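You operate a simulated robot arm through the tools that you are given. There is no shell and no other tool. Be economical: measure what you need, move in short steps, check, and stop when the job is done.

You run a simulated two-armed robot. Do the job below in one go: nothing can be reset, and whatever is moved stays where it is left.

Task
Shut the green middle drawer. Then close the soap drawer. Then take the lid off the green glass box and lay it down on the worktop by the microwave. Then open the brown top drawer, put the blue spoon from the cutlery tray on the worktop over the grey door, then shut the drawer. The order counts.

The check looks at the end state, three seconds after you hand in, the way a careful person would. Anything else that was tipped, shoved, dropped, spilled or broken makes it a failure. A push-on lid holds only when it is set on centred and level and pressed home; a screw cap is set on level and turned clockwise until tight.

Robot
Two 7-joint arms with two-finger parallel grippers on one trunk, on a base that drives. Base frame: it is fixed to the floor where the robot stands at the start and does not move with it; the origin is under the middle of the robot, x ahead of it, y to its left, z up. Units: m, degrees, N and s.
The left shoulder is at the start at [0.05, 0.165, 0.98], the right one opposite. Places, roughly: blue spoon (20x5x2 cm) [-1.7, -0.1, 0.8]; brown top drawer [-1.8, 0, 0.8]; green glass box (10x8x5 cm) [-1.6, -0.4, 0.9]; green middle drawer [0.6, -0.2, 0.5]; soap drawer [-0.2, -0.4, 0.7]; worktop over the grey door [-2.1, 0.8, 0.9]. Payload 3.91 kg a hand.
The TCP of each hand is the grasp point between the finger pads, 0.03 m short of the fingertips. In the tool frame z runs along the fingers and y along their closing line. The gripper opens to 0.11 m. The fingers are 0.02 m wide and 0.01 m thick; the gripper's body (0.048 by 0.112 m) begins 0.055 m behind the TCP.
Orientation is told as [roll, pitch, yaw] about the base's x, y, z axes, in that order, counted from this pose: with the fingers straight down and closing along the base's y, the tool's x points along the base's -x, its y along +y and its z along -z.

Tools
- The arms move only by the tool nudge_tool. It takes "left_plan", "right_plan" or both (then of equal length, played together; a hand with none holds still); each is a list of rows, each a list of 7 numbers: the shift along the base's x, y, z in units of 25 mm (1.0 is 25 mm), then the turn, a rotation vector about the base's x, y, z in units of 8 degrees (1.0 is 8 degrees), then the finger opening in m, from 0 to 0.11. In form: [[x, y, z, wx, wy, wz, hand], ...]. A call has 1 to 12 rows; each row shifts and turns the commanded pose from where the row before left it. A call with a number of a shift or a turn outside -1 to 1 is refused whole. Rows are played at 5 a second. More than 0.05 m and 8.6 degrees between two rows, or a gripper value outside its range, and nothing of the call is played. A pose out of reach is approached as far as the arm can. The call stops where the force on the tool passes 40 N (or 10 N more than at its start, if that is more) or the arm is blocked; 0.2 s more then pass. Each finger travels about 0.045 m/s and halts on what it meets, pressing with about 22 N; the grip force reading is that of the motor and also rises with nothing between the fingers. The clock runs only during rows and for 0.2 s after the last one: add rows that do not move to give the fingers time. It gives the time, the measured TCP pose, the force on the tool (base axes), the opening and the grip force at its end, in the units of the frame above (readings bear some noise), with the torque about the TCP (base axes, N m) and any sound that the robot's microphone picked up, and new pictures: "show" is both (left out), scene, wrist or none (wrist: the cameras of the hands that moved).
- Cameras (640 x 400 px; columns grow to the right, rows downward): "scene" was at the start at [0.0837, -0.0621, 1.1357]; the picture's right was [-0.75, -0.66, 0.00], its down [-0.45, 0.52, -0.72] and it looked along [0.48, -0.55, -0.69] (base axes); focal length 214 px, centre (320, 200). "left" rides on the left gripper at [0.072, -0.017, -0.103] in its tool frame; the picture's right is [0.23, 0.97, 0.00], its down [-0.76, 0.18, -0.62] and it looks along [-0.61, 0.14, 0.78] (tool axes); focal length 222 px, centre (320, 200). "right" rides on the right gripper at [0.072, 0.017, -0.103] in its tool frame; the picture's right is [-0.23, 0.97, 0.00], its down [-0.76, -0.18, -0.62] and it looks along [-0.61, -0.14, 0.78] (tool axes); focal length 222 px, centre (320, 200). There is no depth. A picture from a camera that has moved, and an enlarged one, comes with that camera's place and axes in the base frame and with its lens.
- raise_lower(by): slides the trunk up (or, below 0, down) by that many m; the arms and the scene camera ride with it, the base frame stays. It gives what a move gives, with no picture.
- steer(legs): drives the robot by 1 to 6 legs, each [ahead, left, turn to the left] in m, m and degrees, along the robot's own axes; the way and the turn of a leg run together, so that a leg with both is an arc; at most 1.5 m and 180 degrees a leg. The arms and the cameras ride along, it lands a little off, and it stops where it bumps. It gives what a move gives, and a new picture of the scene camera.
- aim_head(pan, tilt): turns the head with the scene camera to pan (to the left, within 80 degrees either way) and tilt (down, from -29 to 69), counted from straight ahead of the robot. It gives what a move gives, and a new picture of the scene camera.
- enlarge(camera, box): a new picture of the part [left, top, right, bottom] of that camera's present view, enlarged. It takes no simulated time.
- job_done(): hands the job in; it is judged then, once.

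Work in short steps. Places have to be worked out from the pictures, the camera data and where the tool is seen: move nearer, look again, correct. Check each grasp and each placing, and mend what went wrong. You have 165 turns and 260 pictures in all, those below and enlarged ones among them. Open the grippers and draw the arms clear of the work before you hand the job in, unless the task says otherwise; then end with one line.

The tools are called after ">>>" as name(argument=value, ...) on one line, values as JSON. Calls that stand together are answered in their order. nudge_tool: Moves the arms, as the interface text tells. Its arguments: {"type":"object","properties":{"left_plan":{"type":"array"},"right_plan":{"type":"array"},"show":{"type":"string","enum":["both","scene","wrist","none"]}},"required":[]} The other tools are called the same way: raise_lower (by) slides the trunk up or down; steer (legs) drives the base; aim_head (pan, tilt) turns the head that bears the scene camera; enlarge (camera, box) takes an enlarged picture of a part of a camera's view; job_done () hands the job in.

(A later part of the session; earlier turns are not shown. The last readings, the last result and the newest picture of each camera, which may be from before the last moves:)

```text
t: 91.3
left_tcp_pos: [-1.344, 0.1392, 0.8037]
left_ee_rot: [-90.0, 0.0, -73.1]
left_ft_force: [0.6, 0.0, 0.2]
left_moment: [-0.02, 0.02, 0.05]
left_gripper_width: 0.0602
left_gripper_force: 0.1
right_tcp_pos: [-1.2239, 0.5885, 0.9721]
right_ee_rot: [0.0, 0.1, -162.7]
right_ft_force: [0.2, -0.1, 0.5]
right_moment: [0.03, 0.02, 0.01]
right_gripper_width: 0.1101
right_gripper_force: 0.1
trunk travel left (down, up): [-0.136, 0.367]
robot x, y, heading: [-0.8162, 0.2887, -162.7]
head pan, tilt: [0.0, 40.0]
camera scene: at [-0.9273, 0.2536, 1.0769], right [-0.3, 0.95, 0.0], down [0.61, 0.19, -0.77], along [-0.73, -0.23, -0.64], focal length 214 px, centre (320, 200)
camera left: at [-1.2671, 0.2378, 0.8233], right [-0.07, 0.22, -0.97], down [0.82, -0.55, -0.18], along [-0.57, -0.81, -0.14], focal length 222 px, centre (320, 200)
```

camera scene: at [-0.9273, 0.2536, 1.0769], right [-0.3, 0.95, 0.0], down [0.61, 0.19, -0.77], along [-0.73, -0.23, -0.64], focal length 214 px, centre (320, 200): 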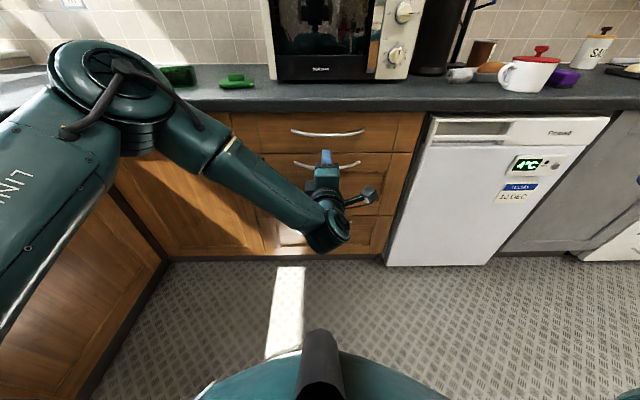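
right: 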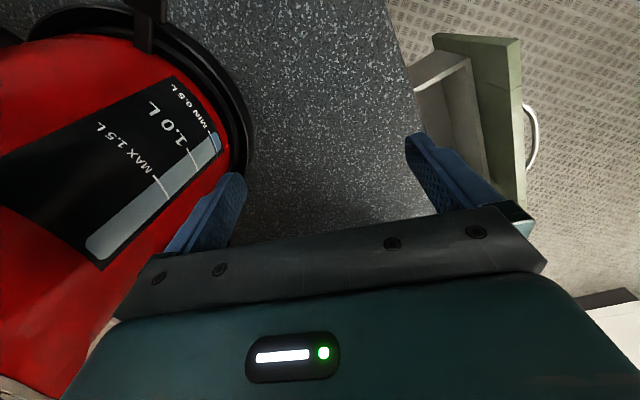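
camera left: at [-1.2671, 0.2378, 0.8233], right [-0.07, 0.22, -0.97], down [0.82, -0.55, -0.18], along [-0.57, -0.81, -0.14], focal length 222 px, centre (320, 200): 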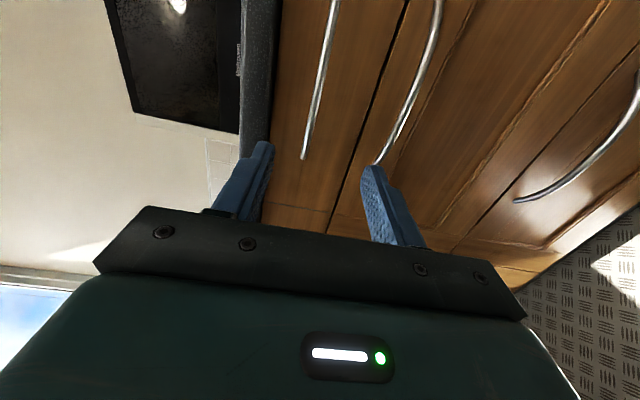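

The hand is horizontal and closes vertically, with the bar between finger heights. I advance 0.15 m, easing 8 mm right.

>>> nudge_tool(left_plan=[[-0.97, -0.25, 0.02, 0, 0, 0, 0.06], [-0.97, -0.25, 0.02, 0, 0, 0, 0.06], [-0.97, -0.25, 0.02, 0, 0, 0, 0.06], [-0.97, -0.25, 0.02, 0, 0, 0, 0.06], [-0.97, -0.25, 0, 0, 0, 0, 0.06], [-0.97, -0.25, 0, 0, 0, 0, 0.06]], show="both")

>>> enlarge(camera="scene", box=[270, 90, 400, 190])

```text
t: 92.7
left_tcp_pos: [-1.4891, 0.1012, 0.8063]
left_ee_rot: [-90.0, -0.1, -73.1]
left_ft_force: [-0.2, -0.1, -0.1]
left_moment: [0.02, 0.0, 0.01]
left_gripper_width: 0.0599
left_gripper_force: 0.1
right_tcp_pos: [-1.2245, 0.5887, 0.9728]
right_ee_rot: [0.0, 0.1, -162.6]
right_ft_force: [-0.2, 0.3, 0.4]
right_moment: [-0.01, -0.02, 0.01]
right_gripper_width: 0.11
right_gripper_force: 0.1
trunk travel left (down, up): [-0.136, 0.367]
robot x, y, heading: [-0.8188, 0.288, -163.0]
head pan, tilt: [0.0, 40.0]
camera scene: at [-0.9273, 0.2536, 1.0769], right [-0.3, 0.95, 0.0], down [0.61, 0.19, -0.77], along [-0.73, -0.23, -0.64], focal length 214 px, centre (320, 200)
camera left: at [-1.4112, 0.2007, 0.8246], right [-0.07, 0.22, -0.97], down [0.82, -0.55, -0.18], along [-0.57, -0.81, -0.14], focal length 222 px, centre (320, 200)
```

scene: 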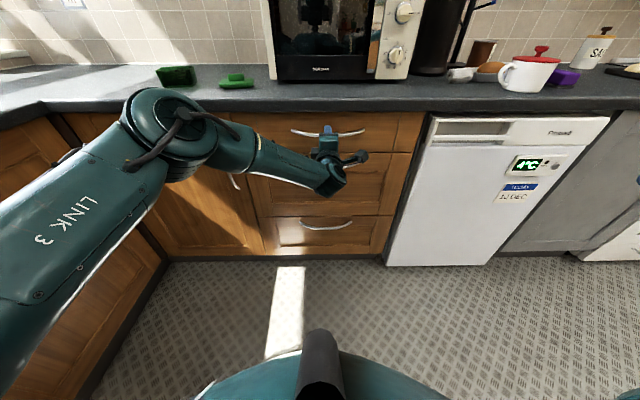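
left: 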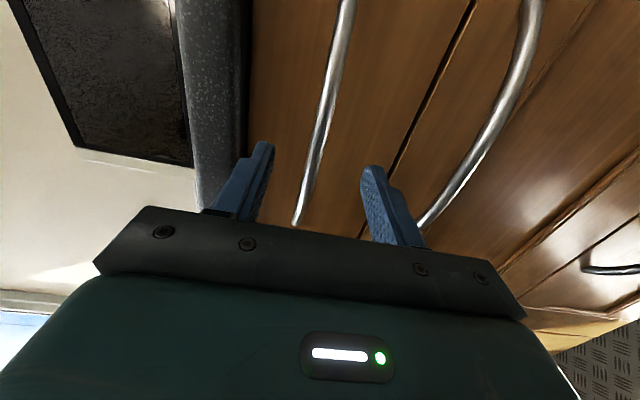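

```text
4.00 times, centred on (335, 140) of scene
camera zoom: at [-0.9273, 0.2536, 1.0769], right [-0.3, 0.95, 0.0], down [0.61, 0.19, -0.77], along [-0.73, -0.23, -0.64], focal length 858 px, centre (260, 440)
```

zoom: 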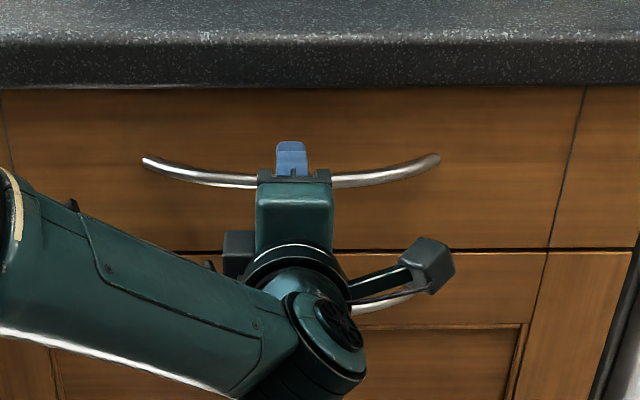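

The bar lies between the fingers. I go ahead another 38 mm and close on it.

>>> nudge_tool(left_plan=[[-0.72, -0.23, 0, 0, 0, 0, 0.06], [-0.72, -0.23, 0, 0, 0, 0, 0.06], [0, 0, 0, 0, 0, 0, 0], [0, 0, 0, 0, 0, 0, 0], [0, 0, 0, 0, 0, 0, 0], [0, 0, 0, 0, 0, 0, 0], [0, 0, 0, 0, 0, 0, 0], [0, 0, 0, 0, 0, 0, 0]], show="both")

```text
t: 94.5
left_tcp_pos: [-1.5248, 0.0899, 0.8087]
left_ee_rot: [-90.3, -0.1, -73.1]
left_ft_force: [-2.0, 0.9, 11.4]
left_moment: [0.1, 0.19, -0.2]
left_gripper_width: 0.0153
left_gripper_force: 44.6
right_tcp_pos: [-1.224, 0.5897, 0.9734]
right_ee_rot: [0.0, 0.0, -162.7]
right_ft_force: [-1.0, 0.7, 0.3]
right_moment: [0.0, 0.01, 0.03]
right_gripper_width: 0.1101
right_gripper_force: 0.1
trunk travel left (down, up): [-0.136, 0.367]
robot x, y, heading: [-0.8181, 0.2865, -162.9]
head pan, tilt: [0.0, 40.0]
camera scene: at [-0.9264, 0.254, 1.0771], right [-0.3, 0.95, 0.0], down [0.61, 0.19, -0.77], along [-0.73, -0.23, -0.64], focal length 214 px, centre (320, 200)
camera left: at [-1.4463, 0.1899, 0.8272], right [-0.07, 0.21, -0.97], down [0.82, -0.55, -0.18], along [-0.57, -0.81, -0.14], focal length 222 px, centre (320, 200)
```

scene: 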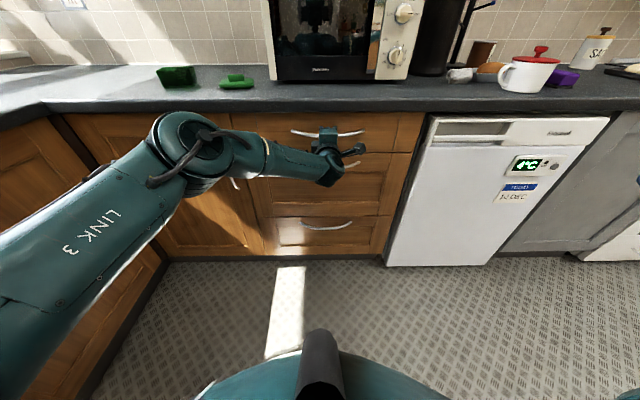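
left: 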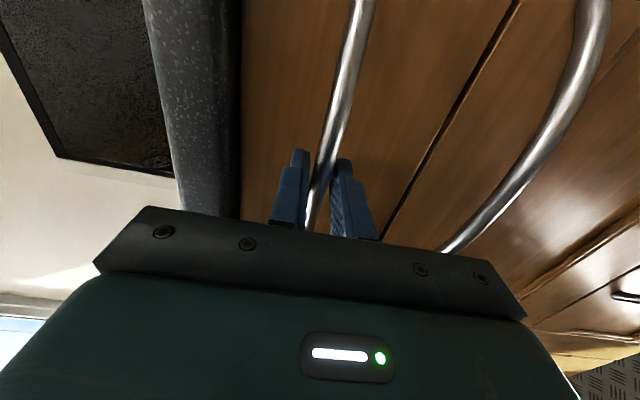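

The bar is gripped. I pull the drawer towards me by arm, 0.25 m.

>>> nudge_tool(left_plan=[[0.4, 0.12, 0, 0, 0, 0, 0], [0.954, 0.299, 0, 0, 0, 0, 0], [0.954, 0.299, 0, 0, 0, 0, 0], [0.954, 0.299, 0, 0, 0, 0, 0], [0.954, 0.299, 0, 0, 0, 0, 0], [0.954, 0.299, 0, 0, 0, 0, 0], [0.954, 0.299, 0, 0, 0, 0, 0], [0.954, 0.299, 0, 0, 0, 0, 0], [0.954, 0.299, 0, 0, 0, 0, 0], [0.954, 0.299, 0, 0, 0, 0, 0], [0.954, 0.299, 0, 0, 0, 0, 0]], show="scene")

```text
t: 96.9
left_tcp_pos: [-1.2781, 0.1714, 0.8093]
left_ee_rot: [-90.5, 0.0, -73.5]
left_ft_force: [-6.3, 22.2, 21.9]
left_moment: [-0.27, 0.07, -0.33]
left_gripper_width: 0.0152
left_gripper_force: 45.1
right_tcp_pos: [-1.2238, 0.5896, 0.9721]
right_ee_rot: [0.1, 0.0, -162.7]
right_ft_force: [0.2, -0.1, 0.2]
right_moment: [-0.02, -0.02, -0.03]
right_gripper_width: 0.1099
right_gripper_force: 0.1
trunk travel left (down, up): [-0.136, 0.367]
robot x, y, heading: [-0.819, 0.2888, -162.8]
head pan, tilt: [0.0, 40.0]
camera scene: at [-0.9262, 0.2554, 1.0772], right [-0.3, 0.95, 0.0], down [0.61, 0.19, -0.77], along [-0.73, -0.23, -0.64], focal length 214 px, centre (320, 200)
```

scene: 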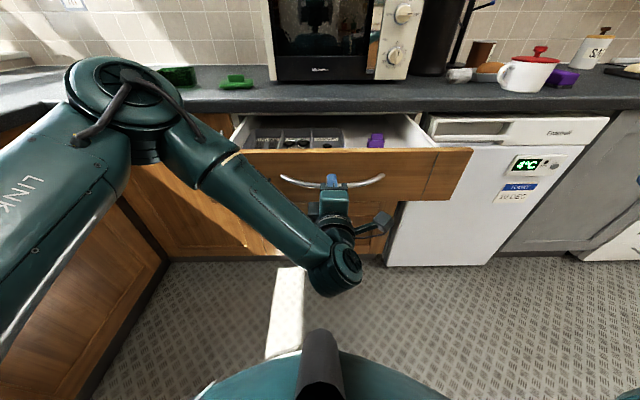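

The drawer is open about 0.25 m. I release the handle, draw the hand back 8 cm, and raise the trunk to look into the drawer.

>>> nudge_tool(left_plan=[[0, 0, 0, 0, 0, 0, 0.06], [0, 0, 0, 0, 0, 0, 0.06], [0, 0, 0, 0, 0, 0, 0.06], [0, 0, 0, 0, 0, 0, 0.06], [0.954, 0.299, 0, 0, 0, 0, 0.06], [0.954, 0.299, 0, 0, 0, 0, 0.06], [0.954, 0.299, 0, 0, 0, 0, 0.06]], show="none")

>>> steer(legs=[[-0.2, 0, 0]])

>>> raise_lower(by=0.3)

>>> enlarge(camera="scene", box=[0, 0, 640, 400])

```text
t: 98.5
left_tcp_pos: [-1.2066, 0.1897, 0.8056]
left_ee_rot: [-90.0, 0.0, -73.0]
left_ft_force: [-0.4, -0.2, 0.0]
left_moment: [0.02, 0.02, 0.02]
left_gripper_width: 0.06
left_gripper_force: 0.1
right_tcp_pos: [-1.224, 0.5879, 0.9721]
right_ee_rot: [0.0, 0.2, -162.7]
right_ft_force: [1.1, 0.0, -0.1]
right_moment: [0.05, -0.02, 0.04]
right_gripper_width: 0.11
right_gripper_force: 0.1
trunk travel left (down, up): [-0.136, 0.367]
robot x, y, heading: [-0.8224, 0.2874, -162.9]
head pan, tilt: [0.0, 40.0]
```

```text
t: 100.1
left_tcp_pos: [-1.0193, 0.2487, 0.8055]
left_ee_rot: [-90.1, -0.1, -73.0]
left_ft_force: [0.0, -0.3, 0.5]
left_moment: [0.01, -0.01, -0.03]
left_gripper_width: 0.06
left_gripper_force: 0.1
right_tcp_pos: [-1.0371, 0.6469, 0.9717]
right_ee_rot: [-0.1, 0.1, -162.6]
right_ft_force: [-0.4, -0.8, -0.6]
right_moment: [-0.01, 0.0, 0.02]
right_gripper_width: 0.1106
right_gripper_force: 0.0
trunk travel left (down, up): [-0.136, 0.367]
robot x, y, heading: [-0.629, 0.3472, -162.8]
head pan, tilt: [0.0, 40.0]
camera scene: at [-0.7394, 0.3122, 1.0769], right [-0.3, 0.95, 0.0], down [0.61, 0.19, -0.77], along [-0.73, -0.23, -0.64], focal length 214 px, centre (320, 200)
```

scene: 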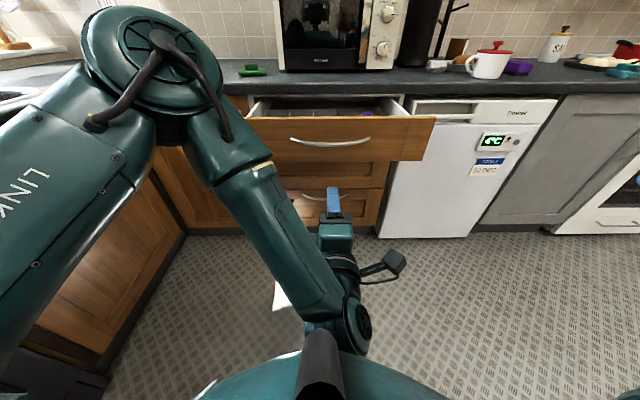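

```text
t: 103.1
left_tcp_pos: [-1.0186, 0.2486, 1.1048]
left_ee_rot: [-90.0, -0.1, -73.0]
left_ft_force: [-0.1, -0.9, -0.8]
left_moment: [-0.03, 0.0, 0.01]
left_gripper_width: 0.06
left_gripper_force: 0.1
right_tcp_pos: [-1.037, 0.6451, 1.2717]
right_ee_rot: [0.1, 0.0, -162.6]
right_ft_force: [0.0, -0.1, 0.4]
right_moment: [0.01, 0.03, -0.01]
right_gripper_width: 0.1102
right_gripper_force: 0.0
trunk travel left (down, up): [-0.436, 0.067]
robot x, y, heading: [-0.6328, 0.3478, -162.4]
head pan, tilt: [0.0, 40.0]
```

```text
1.00 times, centred on (320, 200) of scene
camera zoom: at [-0.7395, 0.3122, 1.3769], right [-0.3, 0.95, 0.0], down [0.61, 0.19, -0.77], along [-0.73, -0.23, -0.64], focal length 214 px, centre (320, 200)
```

zoom: 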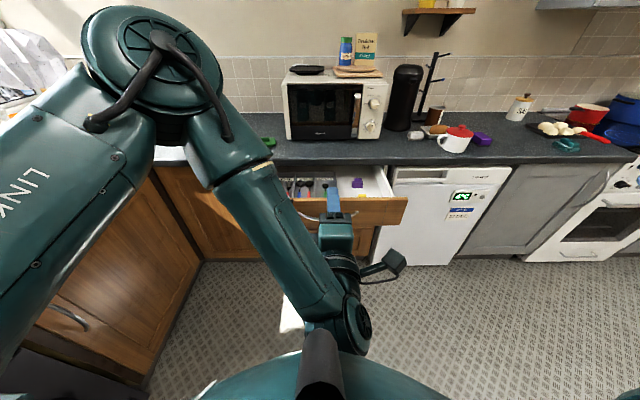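

The left hand blocks the view. I move it aside to the left and look into the drawer.

>>> nudge_tool(left_plan=[[0.3, -0.95, 0, 0, 0, 0, 0.06], [0.3, -0.95, 0, 0, 0, 0, 0.06], [0.3, -0.95, 0, 0, 0, 0, 0.06], [0.3, -0.95, 0, 0, 0, 0, 0.06], [0.3, -0.95, 0, 0, 0, 0, 0.06], [0.3, -0.95, 0, 0, 0, 0, 0.06], [0.3, -0.95, 0, 0, 0, 0, 0.06], [0.3, -0.95, 0, 0, 0, 0, 0.06], [0.3, -0.95, 0, 0, 0, 0, 0.06], [0.3, -0.95, 0, 0, 0, 0, 0.06]], show="scene")

>>> enlarge(camera="scene", box=[260, 150, 420, 240])

```text
t: 105.3
left_tcp_pos: [-0.9842, 0.1149, 1.1089]
left_ee_rot: [-89.9, -0.1, -72.8]
left_ft_force: [-0.3, -0.5, 1.0]
left_moment: [0.04, -0.01, 0.02]
left_gripper_width: 0.0602
left_gripper_force: 0.1
left hand out of reach, approached as far as the arm can: row 6, 7, 8, 9, 10
right_tcp_pos: [-1.0377, 0.6466, 1.272]
right_ee_rot: [0.0, 0.1, -162.6]
right_ft_force: [-0.1, -0.2, 0.4]
right_moment: [-0.02, -0.02, -0.01]
right_gripper_width: 0.1101
right_gripper_force: 0.1
trunk travel left (down, up): [-0.436, 0.067]
robot x, y, heading: [-0.6325, 0.3473, -162.6]
head pan, tilt: [0.0, 40.0]
camera scene: at [-0.7394, 0.3121, 1.3769], right [-0.3, 0.95, 0.0], down [0.61, 0.19, -0.77], along [-0.73, -0.23, -0.64], focal length 214 px, centre (320, 200)
```

scene: 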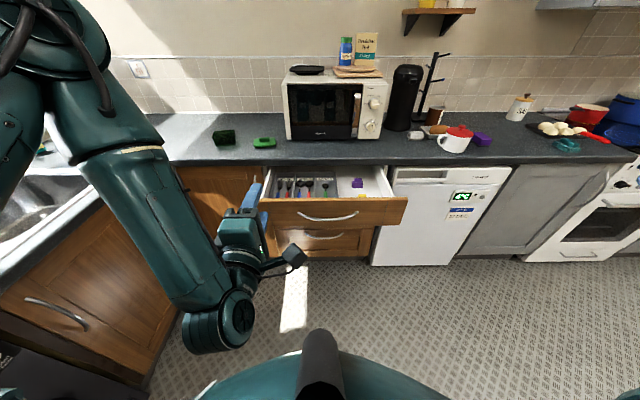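

```text
4.00 times, centred on (340, 195) of scene
camera zoom: at [-0.7394, 0.3121, 1.3769], right [-0.3, 0.95, 0.0], down [0.61, 0.19, -0.77], along [-0.73, -0.23, -0.64], focal length 858 px, centre (240, 220)
```

zoom: 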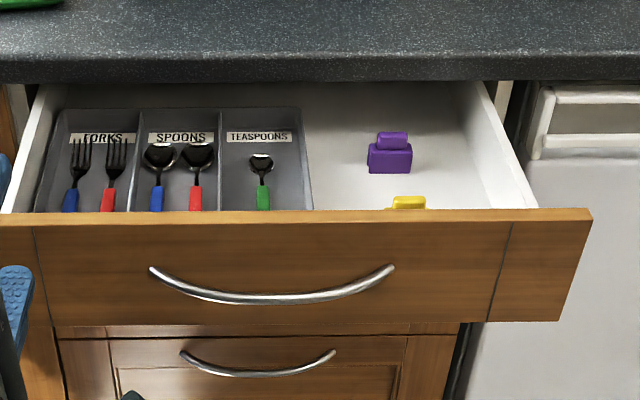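

The blue-handled spoon is the left one in SPOONS, with its handle near (−1.42, 0.00, 0.78). The blue fork next to it must be left alone. I turn the left hand back to pointing down by undoing roll then pitch, and use it for the spoon.

>>> nudge_tool(left_plan=[[0, 0, 0, -0.894, -0.28, 0, 0.06], [0, 0, 0, -0.894, -0.28, 0, 0.06], [0, 0, 0, -0.894, -0.28, 0, 0.06], [0, 0, 0, -0.894, -0.28, 0, 0.06], [0, 0, 0, -0.894, -0.28, 0, 0.06], [0, 0, 0, -0.894, -0.28, 0, 0.06], [0, 0, 0, -0.894, -0.28, 0, 0.06], [0, 0, 0, -0.894, -0.28, 0, 0.06], [0, 0, 0, -0.894, -0.28, 0, 0.06], [0, 0, 0, -0.894, -0.28, 0, 0.06], [0, 0, 0, -0.894, -0.28, 0, 0.06], [0, 0, 0, -0.894, -0.28, 0, 0.06]], show="none")

>>> nudge_tool(left_plan=[[-0.3, 0.1, 0, 0.28, -0.894, 0, 0.06], [-0.3, 0.1, 0, 0.28, -0.894, 0, 0.06], [-0.3, 0.1, 0, 0.28, -0.894, 0, 0.06], [-0.3, 0.1, 0, 0.28, -0.894, 0, 0.06], [-0.3, 0.1, 0, 0.28, -0.894, 0, 0.06], [-0.3, 0.1, 0, 0.28, -0.894, 0, 0.06], [-0.3, 0.1, 0, 0.28, -0.894, 0, 0.06], [-0.3, 0.1, 0, 0.28, -0.894, 0, 0.06], [-0.3, 0.1, 0, 0.28, -0.894, 0, 0.06], [-0.3, 0.1, 0, 0.28, -0.894, 0, 0.06], [-0.3, 0.1, 0, 0.28, -0.894, 0, 0.06], [-0.3, 0.1, 0, 0.28, -0.894, 0, 0.06]], show="scene")

```text
t: 107.9
left_tcp_pos: [-0.9834, 0.1151, 1.1099]
left_ee_rot: [21.6, -89.6, 175.9]
left_ft_force: [1.0, 0.4, -0.9]
left_moment: [0.03, -0.01, 0.02]
left_gripper_width: 0.0601
left_gripper_force: 0.0
right_tcp_pos: [-1.0385, 0.6468, 1.2722]
right_ee_rot: [0.1, 0.1, -162.7]
right_ft_force: [0.1, 1.0, -1.2]
right_moment: [-0.01, 0.0, 0.0]
right_gripper_width: 0.1098
right_gripper_force: 0.1
trunk travel left (down, up): [-0.436, 0.067]
robot x, y, heading: [-0.6305, 0.3459, -162.6]
head pan, tilt: [0.0, 40.0]
```

```text
t: 110.5
left_tcp_pos: [-1.0755, 0.1453, 1.1124]
left_ee_rot: [0.0, 0.5, -162.7]
left_ft_force: [-0.2, -0.5, -0.3]
left_moment: [-0.02, -0.01, 0.02]
left_gripper_width: 0.0599
left_gripper_force: 0.2
right_tcp_pos: [-1.038, 0.6474, 1.2722]
right_ee_rot: [0.1, 0.2, -162.6]
right_ft_force: [0.6, -1.0, 0.4]
right_moment: [0.01, -0.03, 0.0]
right_gripper_width: 0.11
right_gripper_force: 0.0
trunk travel left (down, up): [-0.436, 0.067]
robot x, y, heading: [-0.6302, 0.3472, -162.8]
head pan, tilt: [0.0, 40.0]
camera scene: at [-0.7399, 0.3123, 1.3768], right [-0.3, 0.95, 0.0], down [0.61, 0.19, -0.77], along [-0.73, -0.23, -0.64], focal length 214 px, centre (320, 200)
```

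scene: 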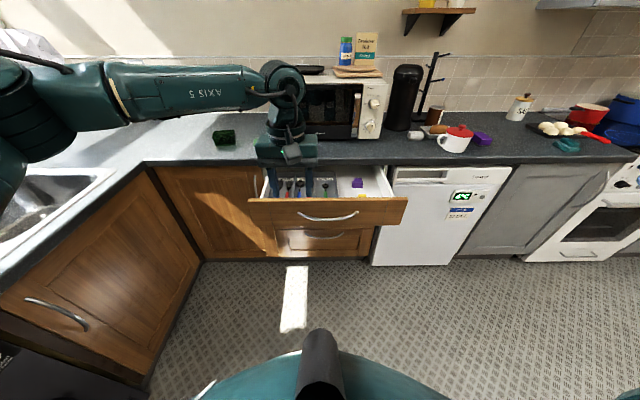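

I drive 0.25 m ahead and lower the trunk 0.1 m, keeping the hand above the drawer, then look with both cameras.

>>> steer(legs=[[0.25, 0, 0]])

>>> raise_lower(by=-0.1)

>>> nudge_tool(left_plan=[[-0.9, -0.35, 0, 0, 0, 0, 0.06], [-0.9, -0.35, 0, 0, 0, 0, 0.06], [-0.9, -0.35, 0, 0, 0, 0, 0.06]], show="both")

```text
t: 112.4
left_tcp_pos: [-1.3158, 0.0697, 1.1105]
left_ee_rot: [-0.1, 0.3, -162.5]
left_ft_force: [1.2, 0.1, 0.0]
left_moment: [0.0, -0.01, 0.01]
left_gripper_width: 0.0599
left_gripper_force: 0.1
right_tcp_pos: [-1.2785, 0.5713, 1.2728]
right_ee_rot: [0.0, 0.0, -162.5]
right_ft_force: [0.4, -0.1, 0.5]
right_moment: [-0.01, -0.02, -0.02]
right_gripper_width: 0.1097
right_gripper_force: 0.1
trunk travel left (down, up): [-0.436, 0.067]
robot x, y, heading: [-0.8722, 0.2711, -162.5]
head pan, tilt: [0.0, 40.0]
camera scene: at [-0.9805, 0.2367, 1.3768], right [-0.3, 0.95, 0.0], down [0.61, 0.19, -0.77], along [-0.73, -0.23, -0.64], focal length 214 px, centre (320, 200)
```

scene: 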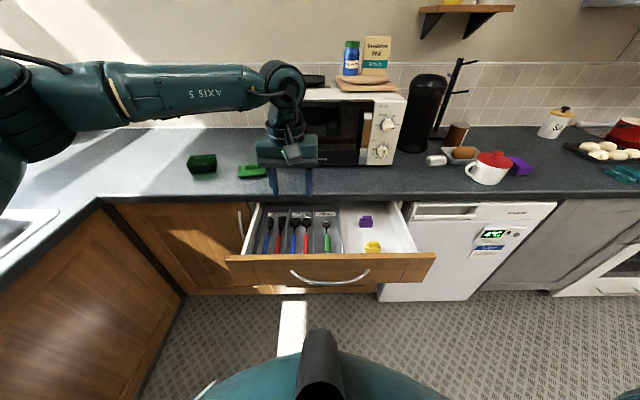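

```text
t: 113.7
left_tcp_pos: [-1.3143, 0.0684, 1.0115]
left_ee_rot: [0.0, 0.3, -162.6]
left_ft_force: [0.2, 0.8, 0.5]
left_moment: [0.02, 0.01, 0.01]
left_gripper_width: 0.0598
left_gripper_force: 0.1
right_tcp_pos: [-1.2773, 0.5717, 1.172]
right_ee_rot: [0.0, 0.1, -162.7]
right_ft_force: [0.8, 1.1, -0.2]
right_moment: [0.02, -0.02, 0.0]
right_gripper_width: 0.11
right_gripper_force: 0.0
trunk travel left (down, up): [-0.336, 0.167]
robot x, y, heading: [-0.8731, 0.273, -162.7]
head pan, tilt: [0.0, 40.0]
```

```text
t: 114.5
left_tcp_pos: [-1.3804, 0.0433, 1.0093]
left_ee_rot: [0.0, 0.3, -162.7]
left_ft_force: [0.2, -0.4, -0.4]
left_moment: [-0.01, 0.02, 0.02]
left_gripper_width: 0.06
left_gripper_force: 0.1
right_tcp_pos: [-1.2775, 0.5713, 1.1722]
right_ee_rot: [0.1, 0.2, -162.6]
right_ft_force: [0.6, -0.7, -0.6]
right_moment: [-0.01, -0.01, -0.03]
right_gripper_width: 0.1102
right_gripper_force: 0.1
trunk travel left (down, up): [-0.336, 0.167]
robot x, y, heading: [-0.8707, 0.2676, -162.6]
head pan, tilt: [0.0, 40.0]
camera scene: at [-0.98, 0.2369, 1.2769], right [-0.3, 0.95, 0.0], down [0.61, 0.19, -0.77], along [-0.73, -0.23, -0.64], focal length 214 px, centre (320, 200)
camera left: at [-1.317, 0.0802, 1.1156], right [0.51, -0.86, 0.0], down [-0.68, -0.4, 0.62], along [-0.53, -0.31, -0.79], focal length 222 px, centre (320, 200)
```

scene: 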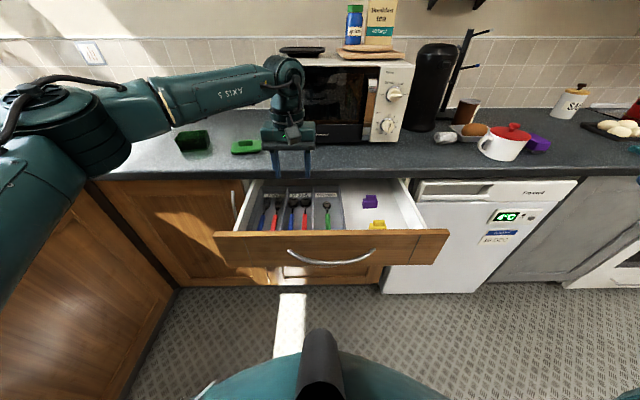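
left: 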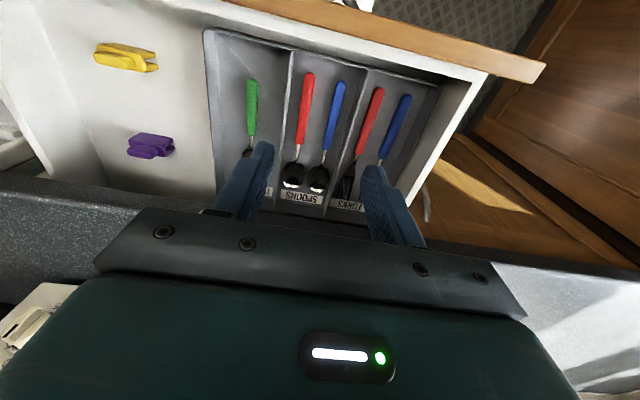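

The wrist camera sees the tray well. I enlarge it.

>>> enlarge(camera="left", box=[200, 20, 440, 220])

>>> enlarge(camera="scene", box=[230, 165, 370, 250])

```text
2.00 times, centred on (320, 120) of left
camera zoom: at [-1.317, 0.0802, 1.1156], right [0.51, -0.86, 0.0], down [-0.68, -0.4, 0.62], along [-0.53, -0.31, -0.79], focal length 444 px, centre (320, 360)
```

zoom: 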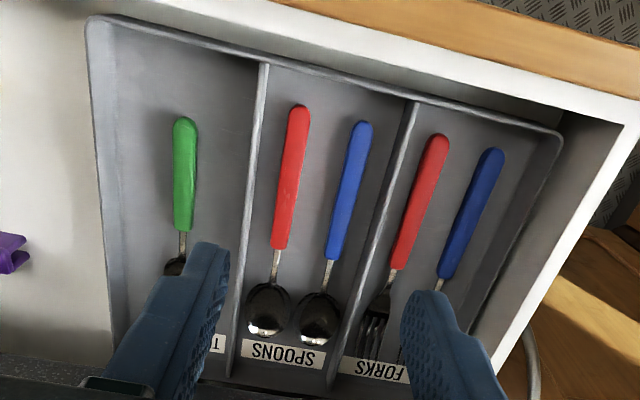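

```text
4.57 times, centred on (300, 208) of scene
camera zoom: at [-0.98, 0.2369, 1.2769], right [-0.3, 0.95, 0.0], down [0.61, 0.19, -0.77], along [-0.73, -0.23, -0.64], focal length 980 px, centre (411, 166)
```

zoom: 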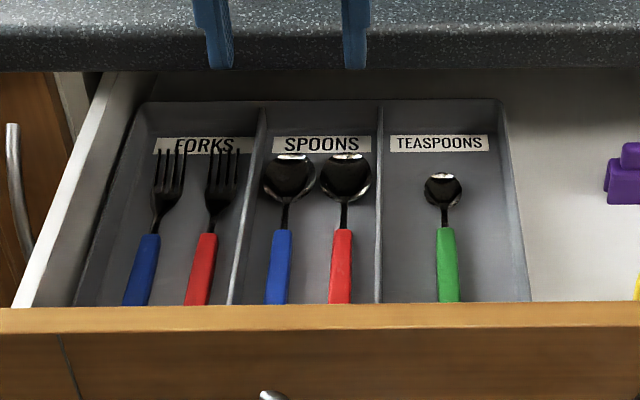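

The blue spoon's handle is near (−1.405, 0.005), top z≈0.765, with the divider 2.8 cm to its left and the red handle 4.6 cm to its right. I descend to z≈0.86 with a narrow 3 cm opening, aiming nearer the bowl end.

>>> nudge_tool(left_plan=[[-0.27, -0.275, -0.99, 0, 0, 0.0625, 0.03], [-0.27, -0.275, -0.99, 0, 0, 0.0625, 0.03], [-0.27, -0.275, -0.99, 0, 0, 0.0625, 0.03], [-0.27, -0.275, -0.99, 0, 0, 0.0625, 0.03], [-0.27, -0.275, -0.99, 0, 0, 0.0625, 0.03], [-0.27, -0.275, -0.99, 0, 0, 0.0625, 0.03]], show="both")

>>> enlarge(camera="left", box=[200, 20, 440, 220])

>>> enlarge(camera="scene", box=[230, 155, 370, 250])

```text
t: 115.9
left_tcp_pos: [-1.4205, 0.0016, 0.861]
left_ee_rot: [-0.1, 0.2, -159.6]
left_ft_force: [-0.2, -0.7, 0.4]
left_moment: [0.02, 0.01, 0.02]
left_gripper_width: 0.0301
left_gripper_force: 0.1
right_tcp_pos: [-1.2767, 0.5724, 1.1718]
right_ee_rot: [0.0, 0.1, -162.5]
right_ft_force: [-0.1, 0.0, 0.4]
right_moment: [0.02, 0.0, 0.0]
right_gripper_width: 0.11
right_gripper_force: 0.0
trunk travel left (down, up): [-0.336, 0.167]
robot x, y, heading: [-0.8713, 0.2697, -162.7]
head pan, tilt: [0.0, 40.0]
camera scene: at [-0.98, 0.2368, 1.2769], right [-0.3, 0.95, 0.0], down [0.61, 0.19, -0.77], along [-0.73, -0.23, -0.64], focal length 214 px, centre (320, 200)
camera left: at [-1.3595, 0.0425, 0.9674], right [0.55, -0.83, 0.0], down [-0.66, -0.43, 0.62], along [-0.52, -0.34, -0.79], focal length 222 px, centre (320, 200)
```

scene: 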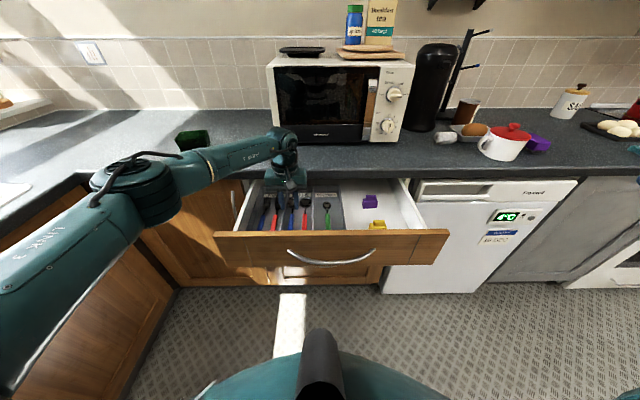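
left: 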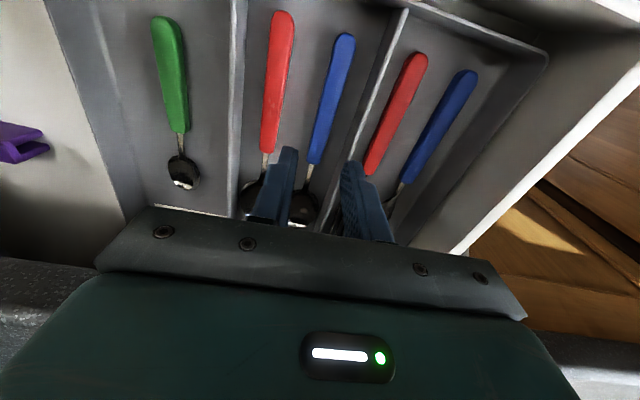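

```text
2.00 times, centred on (320, 120) of left
camera zoom: at [-1.3595, 0.0425, 0.9674], right [0.55, -0.83, 0.0], down [-0.66, -0.43, 0.62], along [-0.52, -0.34, -0.79], focal length 444 px, centre (320, 360)
```

zoom: 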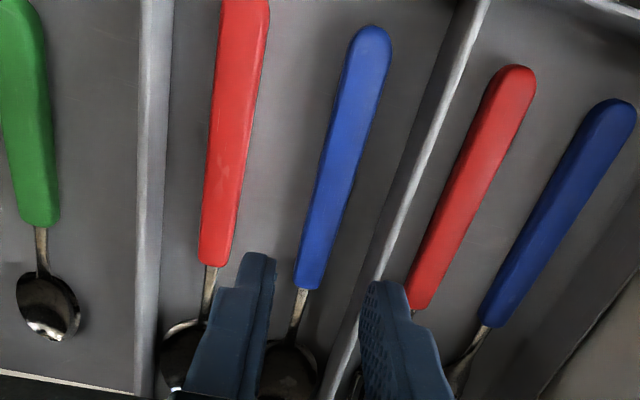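

```text
4.21 times, centred on (300, 202) of scene
camera zoom: at [-0.98, 0.2368, 1.2769], right [-0.3, 0.95, 0.0], down [0.61, 0.19, -0.77], along [-0.73, -0.23, -0.64], focal length 903 px, centre (404, 190)
```

zoom: 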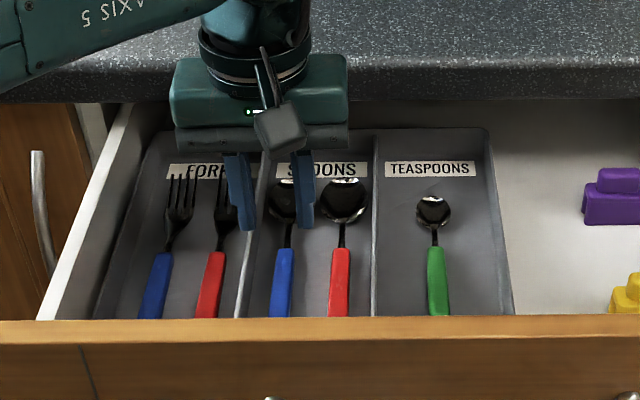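

The hand is within 1 mm of the spoon's axis and parallel to it. I shift 2 mm right, away from the divider, and descend to z≈0.792.

>>> nudge_tool(left_plan=[[-0.03, 0.08, -0.7, 0, 0, 0, 0.03], [0, 0, -0.7, 0, 0, 0, 0.03], [0, 0, -0.7, 0, 0, 0, 0.03], [0, 0, -0.66, 0, 0, 0, 0.03]], show="wrist")

>>> enlarge(camera="scene", box=[230, 155, 370, 250])

```text
t: 116.9
left_tcp_pos: [-1.4246, 0.0037, 0.799]
left_ee_rot: [0.0, -0.2, -159.7]
left_ft_force: [0.4, -4.4, 22.7]
left_moment: [-0.13, -0.24, -0.12]
left_gripper_width: 0.03
left_gripper_force: 0.0
right_tcp_pos: [-1.2753, 0.5711, 1.1729]
right_ee_rot: [0.0, -0.1, -162.6]
right_ft_force: [-0.3, -0.4, 0.0]
right_moment: [-0.01, -0.01, 0.03]
right_gripper_width: 0.1099
right_gripper_force: 0.0
trunk travel left (down, up): [-0.336, 0.167]
robot x, y, heading: [-0.8725, 0.2705, -162.7]
head pan, tilt: [0.0, 40.0]
camera left: at [-1.3621, 0.0444, 0.9041], right [0.55, -0.83, 0.0], down [-0.65, -0.43, 0.63], along [-0.52, -0.34, -0.78], focal length 222 px, centre (320, 200)
```

left: 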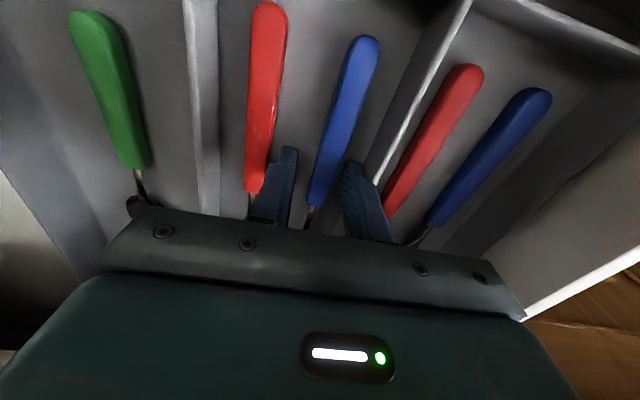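

```text
4.21 times, centred on (300, 202) of scene
camera zoom: at [-0.9777, 0.2375, 1.2777], right [-0.3, 0.95, 0.0], down [0.61, 0.19, -0.77], along [-0.73, -0.23, -0.64], focal length 903 px, centre (404, 190)
```

zoom: 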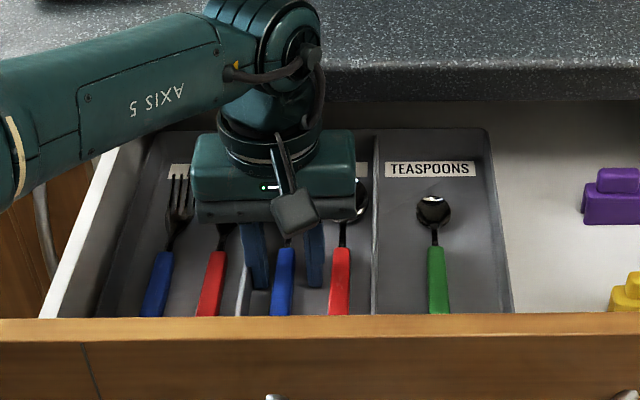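

The tips touched at z≈0.769, most likely the tray floor. I raise 3 mm to unload, then close on the handle.

>>> nudge_tool(left_plan=[[0, 0, 0.35, 0, 0, 0, 0.03], [0, 0, 0, 0, 0, 0, 0.03]], show="none")

>>> nudge_tool(left_plan=[[0, 0, 0, 0, 0, 0, 0], [0, 0, 0, 0, 0, 0, 0], [0, 0, 0, 0, 0, 0, 0]], show="wrist")

>>> enlarge(camera="scene", box=[230, 155, 370, 250])

```text
t: 117.5
left_tcp_pos: [-1.4227, 0.0036, 0.8]
left_ee_rot: [0.0, 0.4, -159.7]
left_ft_force: [0.8, 0.7, -0.6]
left_moment: [-0.02, -0.01, 0.03]
left_gripper_width: 0.0302
left_gripper_force: 0.1
right_tcp_pos: [-1.2776, 0.5721, 1.1724]
right_ee_rot: [-0.1, 0.1, -162.7]
right_ft_force: [-0.1, 0.6, 0.5]
right_moment: [-0.01, 0.0, -0.01]
right_gripper_width: 0.1099
right_gripper_force: 0.1
trunk travel left (down, up): [-0.336, 0.167]
robot x, y, heading: [-0.8706, 0.269, -162.8]
head pan, tilt: [0.0, 40.0]
```

```text
t: 118.3
left_tcp_pos: [-1.4235, 0.004, 0.8025]
left_ee_rot: [0.0, 0.4, -159.5]
left_ft_force: [0.8, -1.0, 0.1]
left_moment: [-0.02, 0.01, 0.02]
left_gripper_width: 0.0133
left_gripper_force: 22.3
right_tcp_pos: [-1.2777, 0.5711, 1.172]
right_ee_rot: [0.0, 0.0, -162.6]
right_ft_force: [0.7, 0.6, 0.2]
right_moment: [0.05, 0.01, -0.02]
right_gripper_width: 0.1099
right_gripper_force: 0.3
trunk travel left (down, up): [-0.336, 0.167]
robot x, y, heading: [-0.8698, 0.2701, -162.9]
head pan, tilt: [0.0, 40.0]
camera left: at [-1.3619, 0.0448, 0.9077], right [0.55, -0.83, 0.0], down [-0.66, -0.43, 0.62], along [-0.52, -0.34, -0.79], focal length 222 px, centre (320, 200)
```

left: 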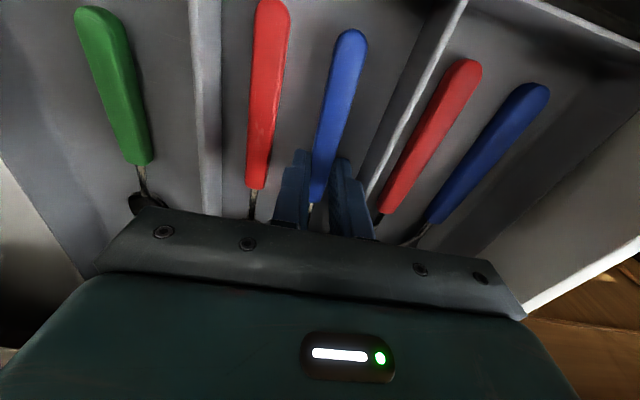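

```text
4.21 times, centred on (300, 202) of scene
camera zoom: at [-0.9798, 0.2369, 1.2769], right [-0.3, 0.95, 0.0], down [0.61, 0.19, -0.77], along [-0.73, -0.23, -0.64], focal length 903 px, centre (404, 190)
```

zoom: 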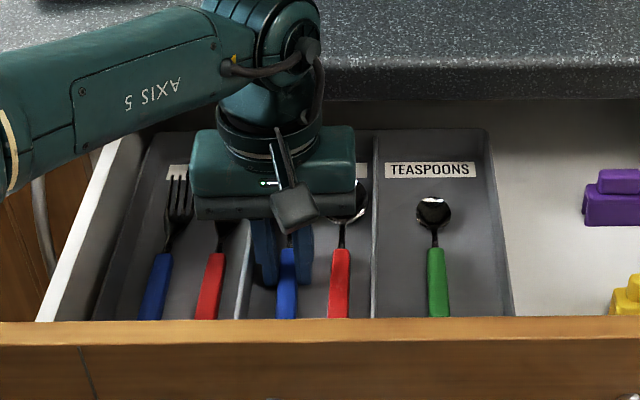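

The fingers hold the handle at 13 mm. I lift 6 cm straight up and check.

>>> nudge_tool(left_plan=[[0, 0, 0.4, 0, 0, 0, 0], [0, 0, 0.6, 0, 0, 0, 0], [0, 0, 0.7, 0, 0, 0, 0], [0, 0, 0.7, 0, 0, 0, 0]], show="wrist")

>>> enlarge(camera="scene", box=[230, 135, 370, 250])

```text
t: 119.3
left_tcp_pos: [-1.4241, 0.0023, 0.8627]
left_ee_rot: [0.0, 0.3, -159.7]
left_ft_force: [0.7, -0.4, -0.7]
left_moment: [0.01, -0.02, 0.02]
left_gripper_width: 0.0136
left_gripper_force: 22.3
right_tcp_pos: [-1.278, 0.5717, 1.1729]
right_ee_rot: [0.1, 0.2, -162.6]
right_ft_force: [-0.7, 0.2, 0.3]
right_moment: [-0.03, 0.0, -0.02]
right_gripper_width: 0.11
right_gripper_force: 0.1
trunk travel left (down, up): [-0.336, 0.167]
robot x, y, heading: [-0.87, 0.2727, -162.9]
head pan, tilt: [0.0, 40.0]
camera left: at [-1.3618, 0.0441, 0.9686], right [0.55, -0.83, 0.0], down [-0.66, -0.43, 0.62], along [-0.52, -0.34, -0.79], focal length 222 px, centre (320, 200)
```

left: 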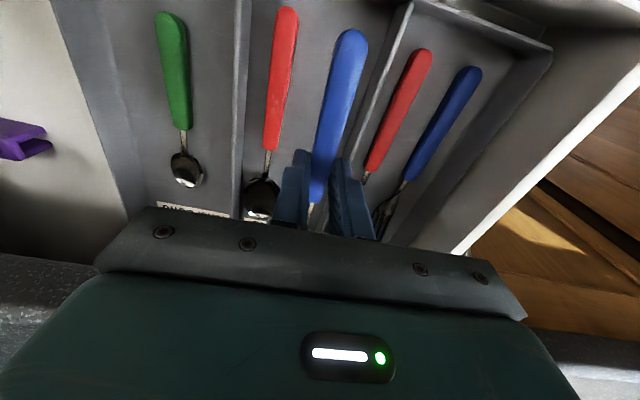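

```text
3.48 times, centred on (300, 192) of scene
camera zoom: at [-0.9797, 0.2369, 1.2769], right [-0.3, 0.95, 0.0], down [0.61, 0.19, -0.77], along [-0.73, -0.23, -0.64], focal length 746 px, centre (390, 226)
```

zoom: 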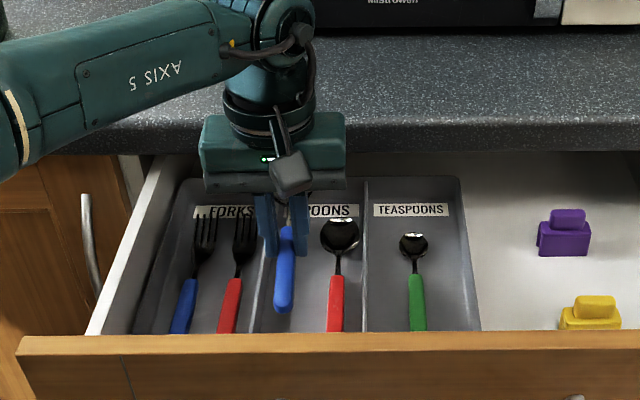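

The spoon is held level, but its bowl now reaches under the worktop edge. I draw it 4.5 cm towards me before lifting higher.

>>> nudge_tool(left_plan=[[0.57, 0.18, 0, 0, 0, 0, 0], [0.57, 0.18, 0, 0, 0, 0, 0], [0.57, 0.18, 0, 0, 0, 0, 0]], show="wrist")

>>> enlarge(camera="scene", box=[230, 135, 370, 250])

```text
t: 120.1
left_tcp_pos: [-1.3814, 0.0164, 0.8627]
left_ee_rot: [-0.1, 0.3, -159.6]
left_ft_force: [0.4, 0.6, -0.6]
left_moment: [0.01, -0.01, 0.02]
left_gripper_width: 0.0133
left_gripper_force: 21.8
right_tcp_pos: [-1.2764, 0.5717, 1.1721]
right_ee_rot: [0.0, 0.1, -162.7]
right_ft_force: [1.1, 0.9, 1.3]
right_moment: [0.0, 0.0, 0.03]
right_gripper_width: 0.1101
right_gripper_force: 0.0
trunk travel left (down, up): [-0.336, 0.167]
robot x, y, heading: [-0.871, 0.2736, -162.6]
head pan, tilt: [0.0, 40.0]
camera left: at [-1.3196, 0.0579, 0.9682], right [0.55, -0.83, 0.0], down [-0.66, -0.43, 0.62], along [-0.52, -0.34, -0.79], focal length 222 px, centre (320, 200)
```

left: 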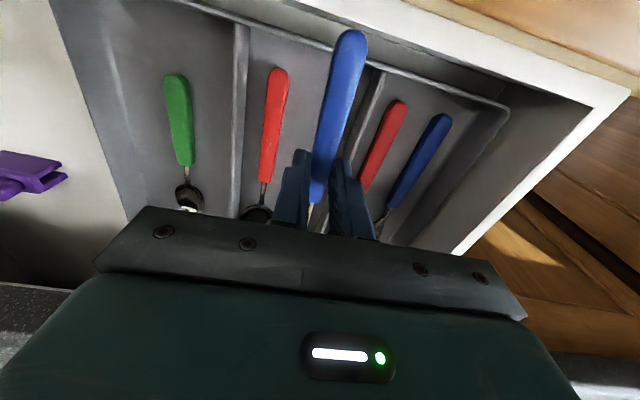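

```text
3.48 times, centred on (300, 192) of scene
camera zoom: at [-0.9797, 0.2368, 1.2769], right [-0.3, 0.95, 0.0], down [0.61, 0.19, -0.77], along [-0.73, -0.23, -0.64], focal length 746 px, centre (390, 226)
```

zoom: 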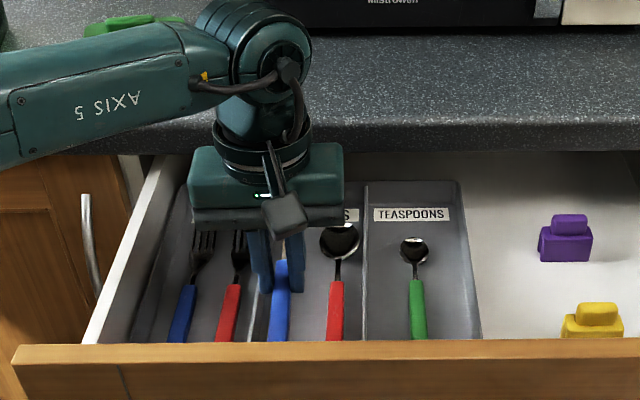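

There's no contact so far. I lift, then draw back as the spoon rises above the drawer front.

>>> nudge_tool(left_plan=[[0, 0, 0.5, 0, 0, 0, 0], [0, 0, 0.5, 0, 0, 0, 0], [0, 0, 0.8, 0, 0, 0, 0], [0.5, 0.15, 1, 0, 0, 0, 0], [0.5, 0.15, 1, 0, 0, 0, 0], [0.5, 0.15, 1, 0, 0, 0, 0], [0, 0, 1, 0, 0, 0, 0], [0, 0, 1, 0, 0, 0, 0], [0, 0, 1, 0, 0, 0, 0]], show="both")

```text
t: 122.1
left_tcp_pos: [-1.3436, 0.0282, 1.0588]
left_ee_rot: [0.1, 0.2, -159.6]
left_ft_force: [0.8, 0.0, -0.4]
left_moment: [0.03, 0.01, 0.01]
left_gripper_width: 0.0135
left_gripper_force: 22.0
right_tcp_pos: [-1.2777, 0.5715, 1.1722]
right_ee_rot: [0.0, 0.1, -162.6]
right_ft_force: [0.7, -0.1, -0.1]
right_moment: [0.01, 0.0, 0.02]
right_gripper_width: 0.11
right_gripper_force: 0.0
trunk travel left (down, up): [-0.336, 0.167]
robot x, y, heading: [-0.8736, 0.274, -162.5]
head pan, tilt: [0.0, 40.0]
camera scene: at [-0.9797, 0.237, 1.2769], right [-0.3, 0.95, 0.0], down [0.61, 0.19, -0.77], along [-0.73, -0.23, -0.64], focal length 214 px, centre (320, 200)
camera left: at [-1.2814, 0.0695, 1.1637], right [0.55, -0.83, 0.0], down [-0.66, -0.43, 0.62], along [-0.52, -0.34, -0.79], focal length 222 px, centre (320, 200)
```

scene: 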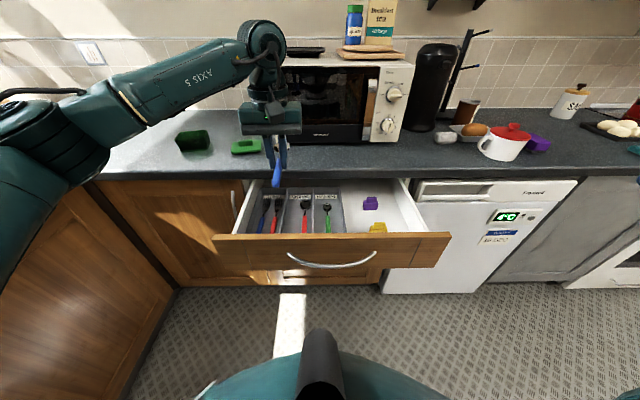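
left: 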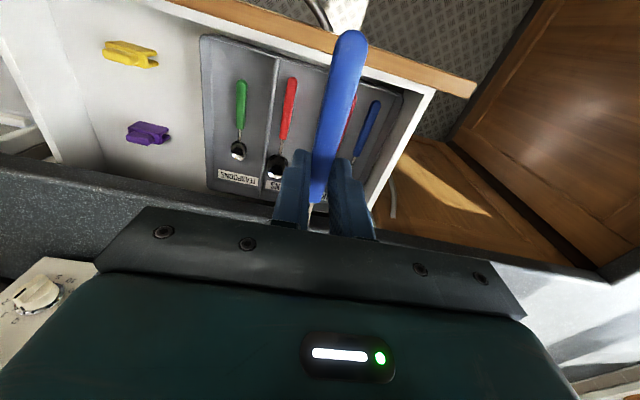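

The spoon is clear and the drawer stays open. I back off 0.15 m and drive right towards the grey door.

>>> steer(legs=[[-0.15, 0, 0], [0, -0.85, 0]])

>>> aim_head(pan=-10, tilt=35)

```text
t: 127.6
left_tcp_pos: [-1.4553, 0.8815, 1.058]
left_ee_rot: [0.0, 0.3, -159.3]
left_ft_force: [-1.1, -0.4, -1.3]
left_moment: [0.02, -0.01, -0.03]
left_gripper_width: 0.0134
left_gripper_force: 22.4
right_tcp_pos: [-1.3929, 1.4248, 1.172]
right_ee_rot: [0.1, 0.0, -162.2]
right_ft_force: [0.0, -0.4, -0.1]
right_moment: [0.01, 0.04, 0.01]
right_gripper_width: 0.11
right_gripper_force: 0.1
trunk travel left (down, up): [-0.336, 0.167]
robot x, y, heading: [-0.9838, 1.1282, -162.1]
head pan, tilt: [0.0, 40.0]
camera scene: at [-1.0934, 1.0926, 1.2769], right [-0.31, 0.95, 0.0], down [0.61, 0.2, -0.77], along [-0.73, -0.23, -0.64], focal length 214 px, centre (320, 200)
```

scene: 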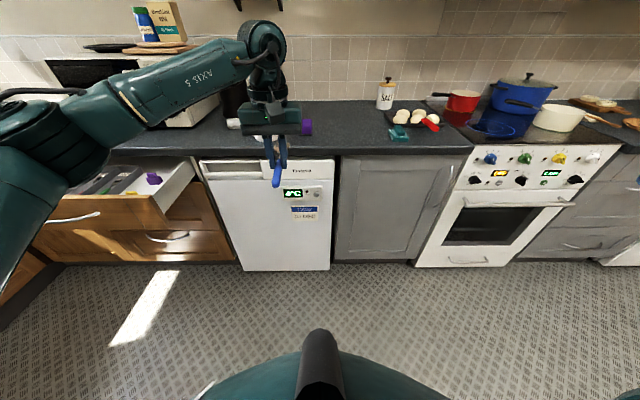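

```text
t: 128.3
left_tcp_pos: [-1.4552, 0.8818, 1.0581]
left_ee_rot: [0.0, 0.3, -159.3]
left_ft_force: [0.0, 0.1, 0.1]
left_moment: [0.02, 0.0, 0.0]
left_gripper_width: 0.0133
left_gripper_force: 22.2
right_tcp_pos: [-1.3925, 1.4259, 1.1716]
right_ee_rot: [-0.1, 0.1, -162.3]
right_ft_force: [-0.1, -0.3, 0.6]
right_moment: [-0.01, 0.01, 0.01]
right_gripper_width: 0.11
right_gripper_force: 0.0
trunk travel left (down, up): [-0.336, 0.167]
robot x, y, heading: [-0.9853, 1.1267, -162.2]
head pan, tilt: [-10.0, 35.0]
camera scene: at [-1.0996, 1.1063, 1.2844], right [-0.14, 0.99, 0.0], down [0.57, 0.08, -0.82], along [-0.81, -0.11, -0.57], focal length 214 px, centre (320, 200)
```

scene: 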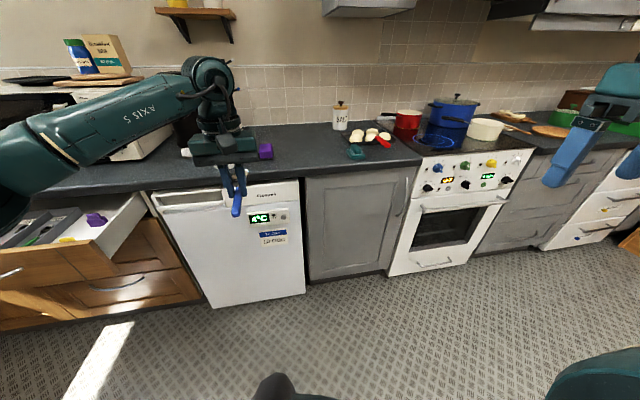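

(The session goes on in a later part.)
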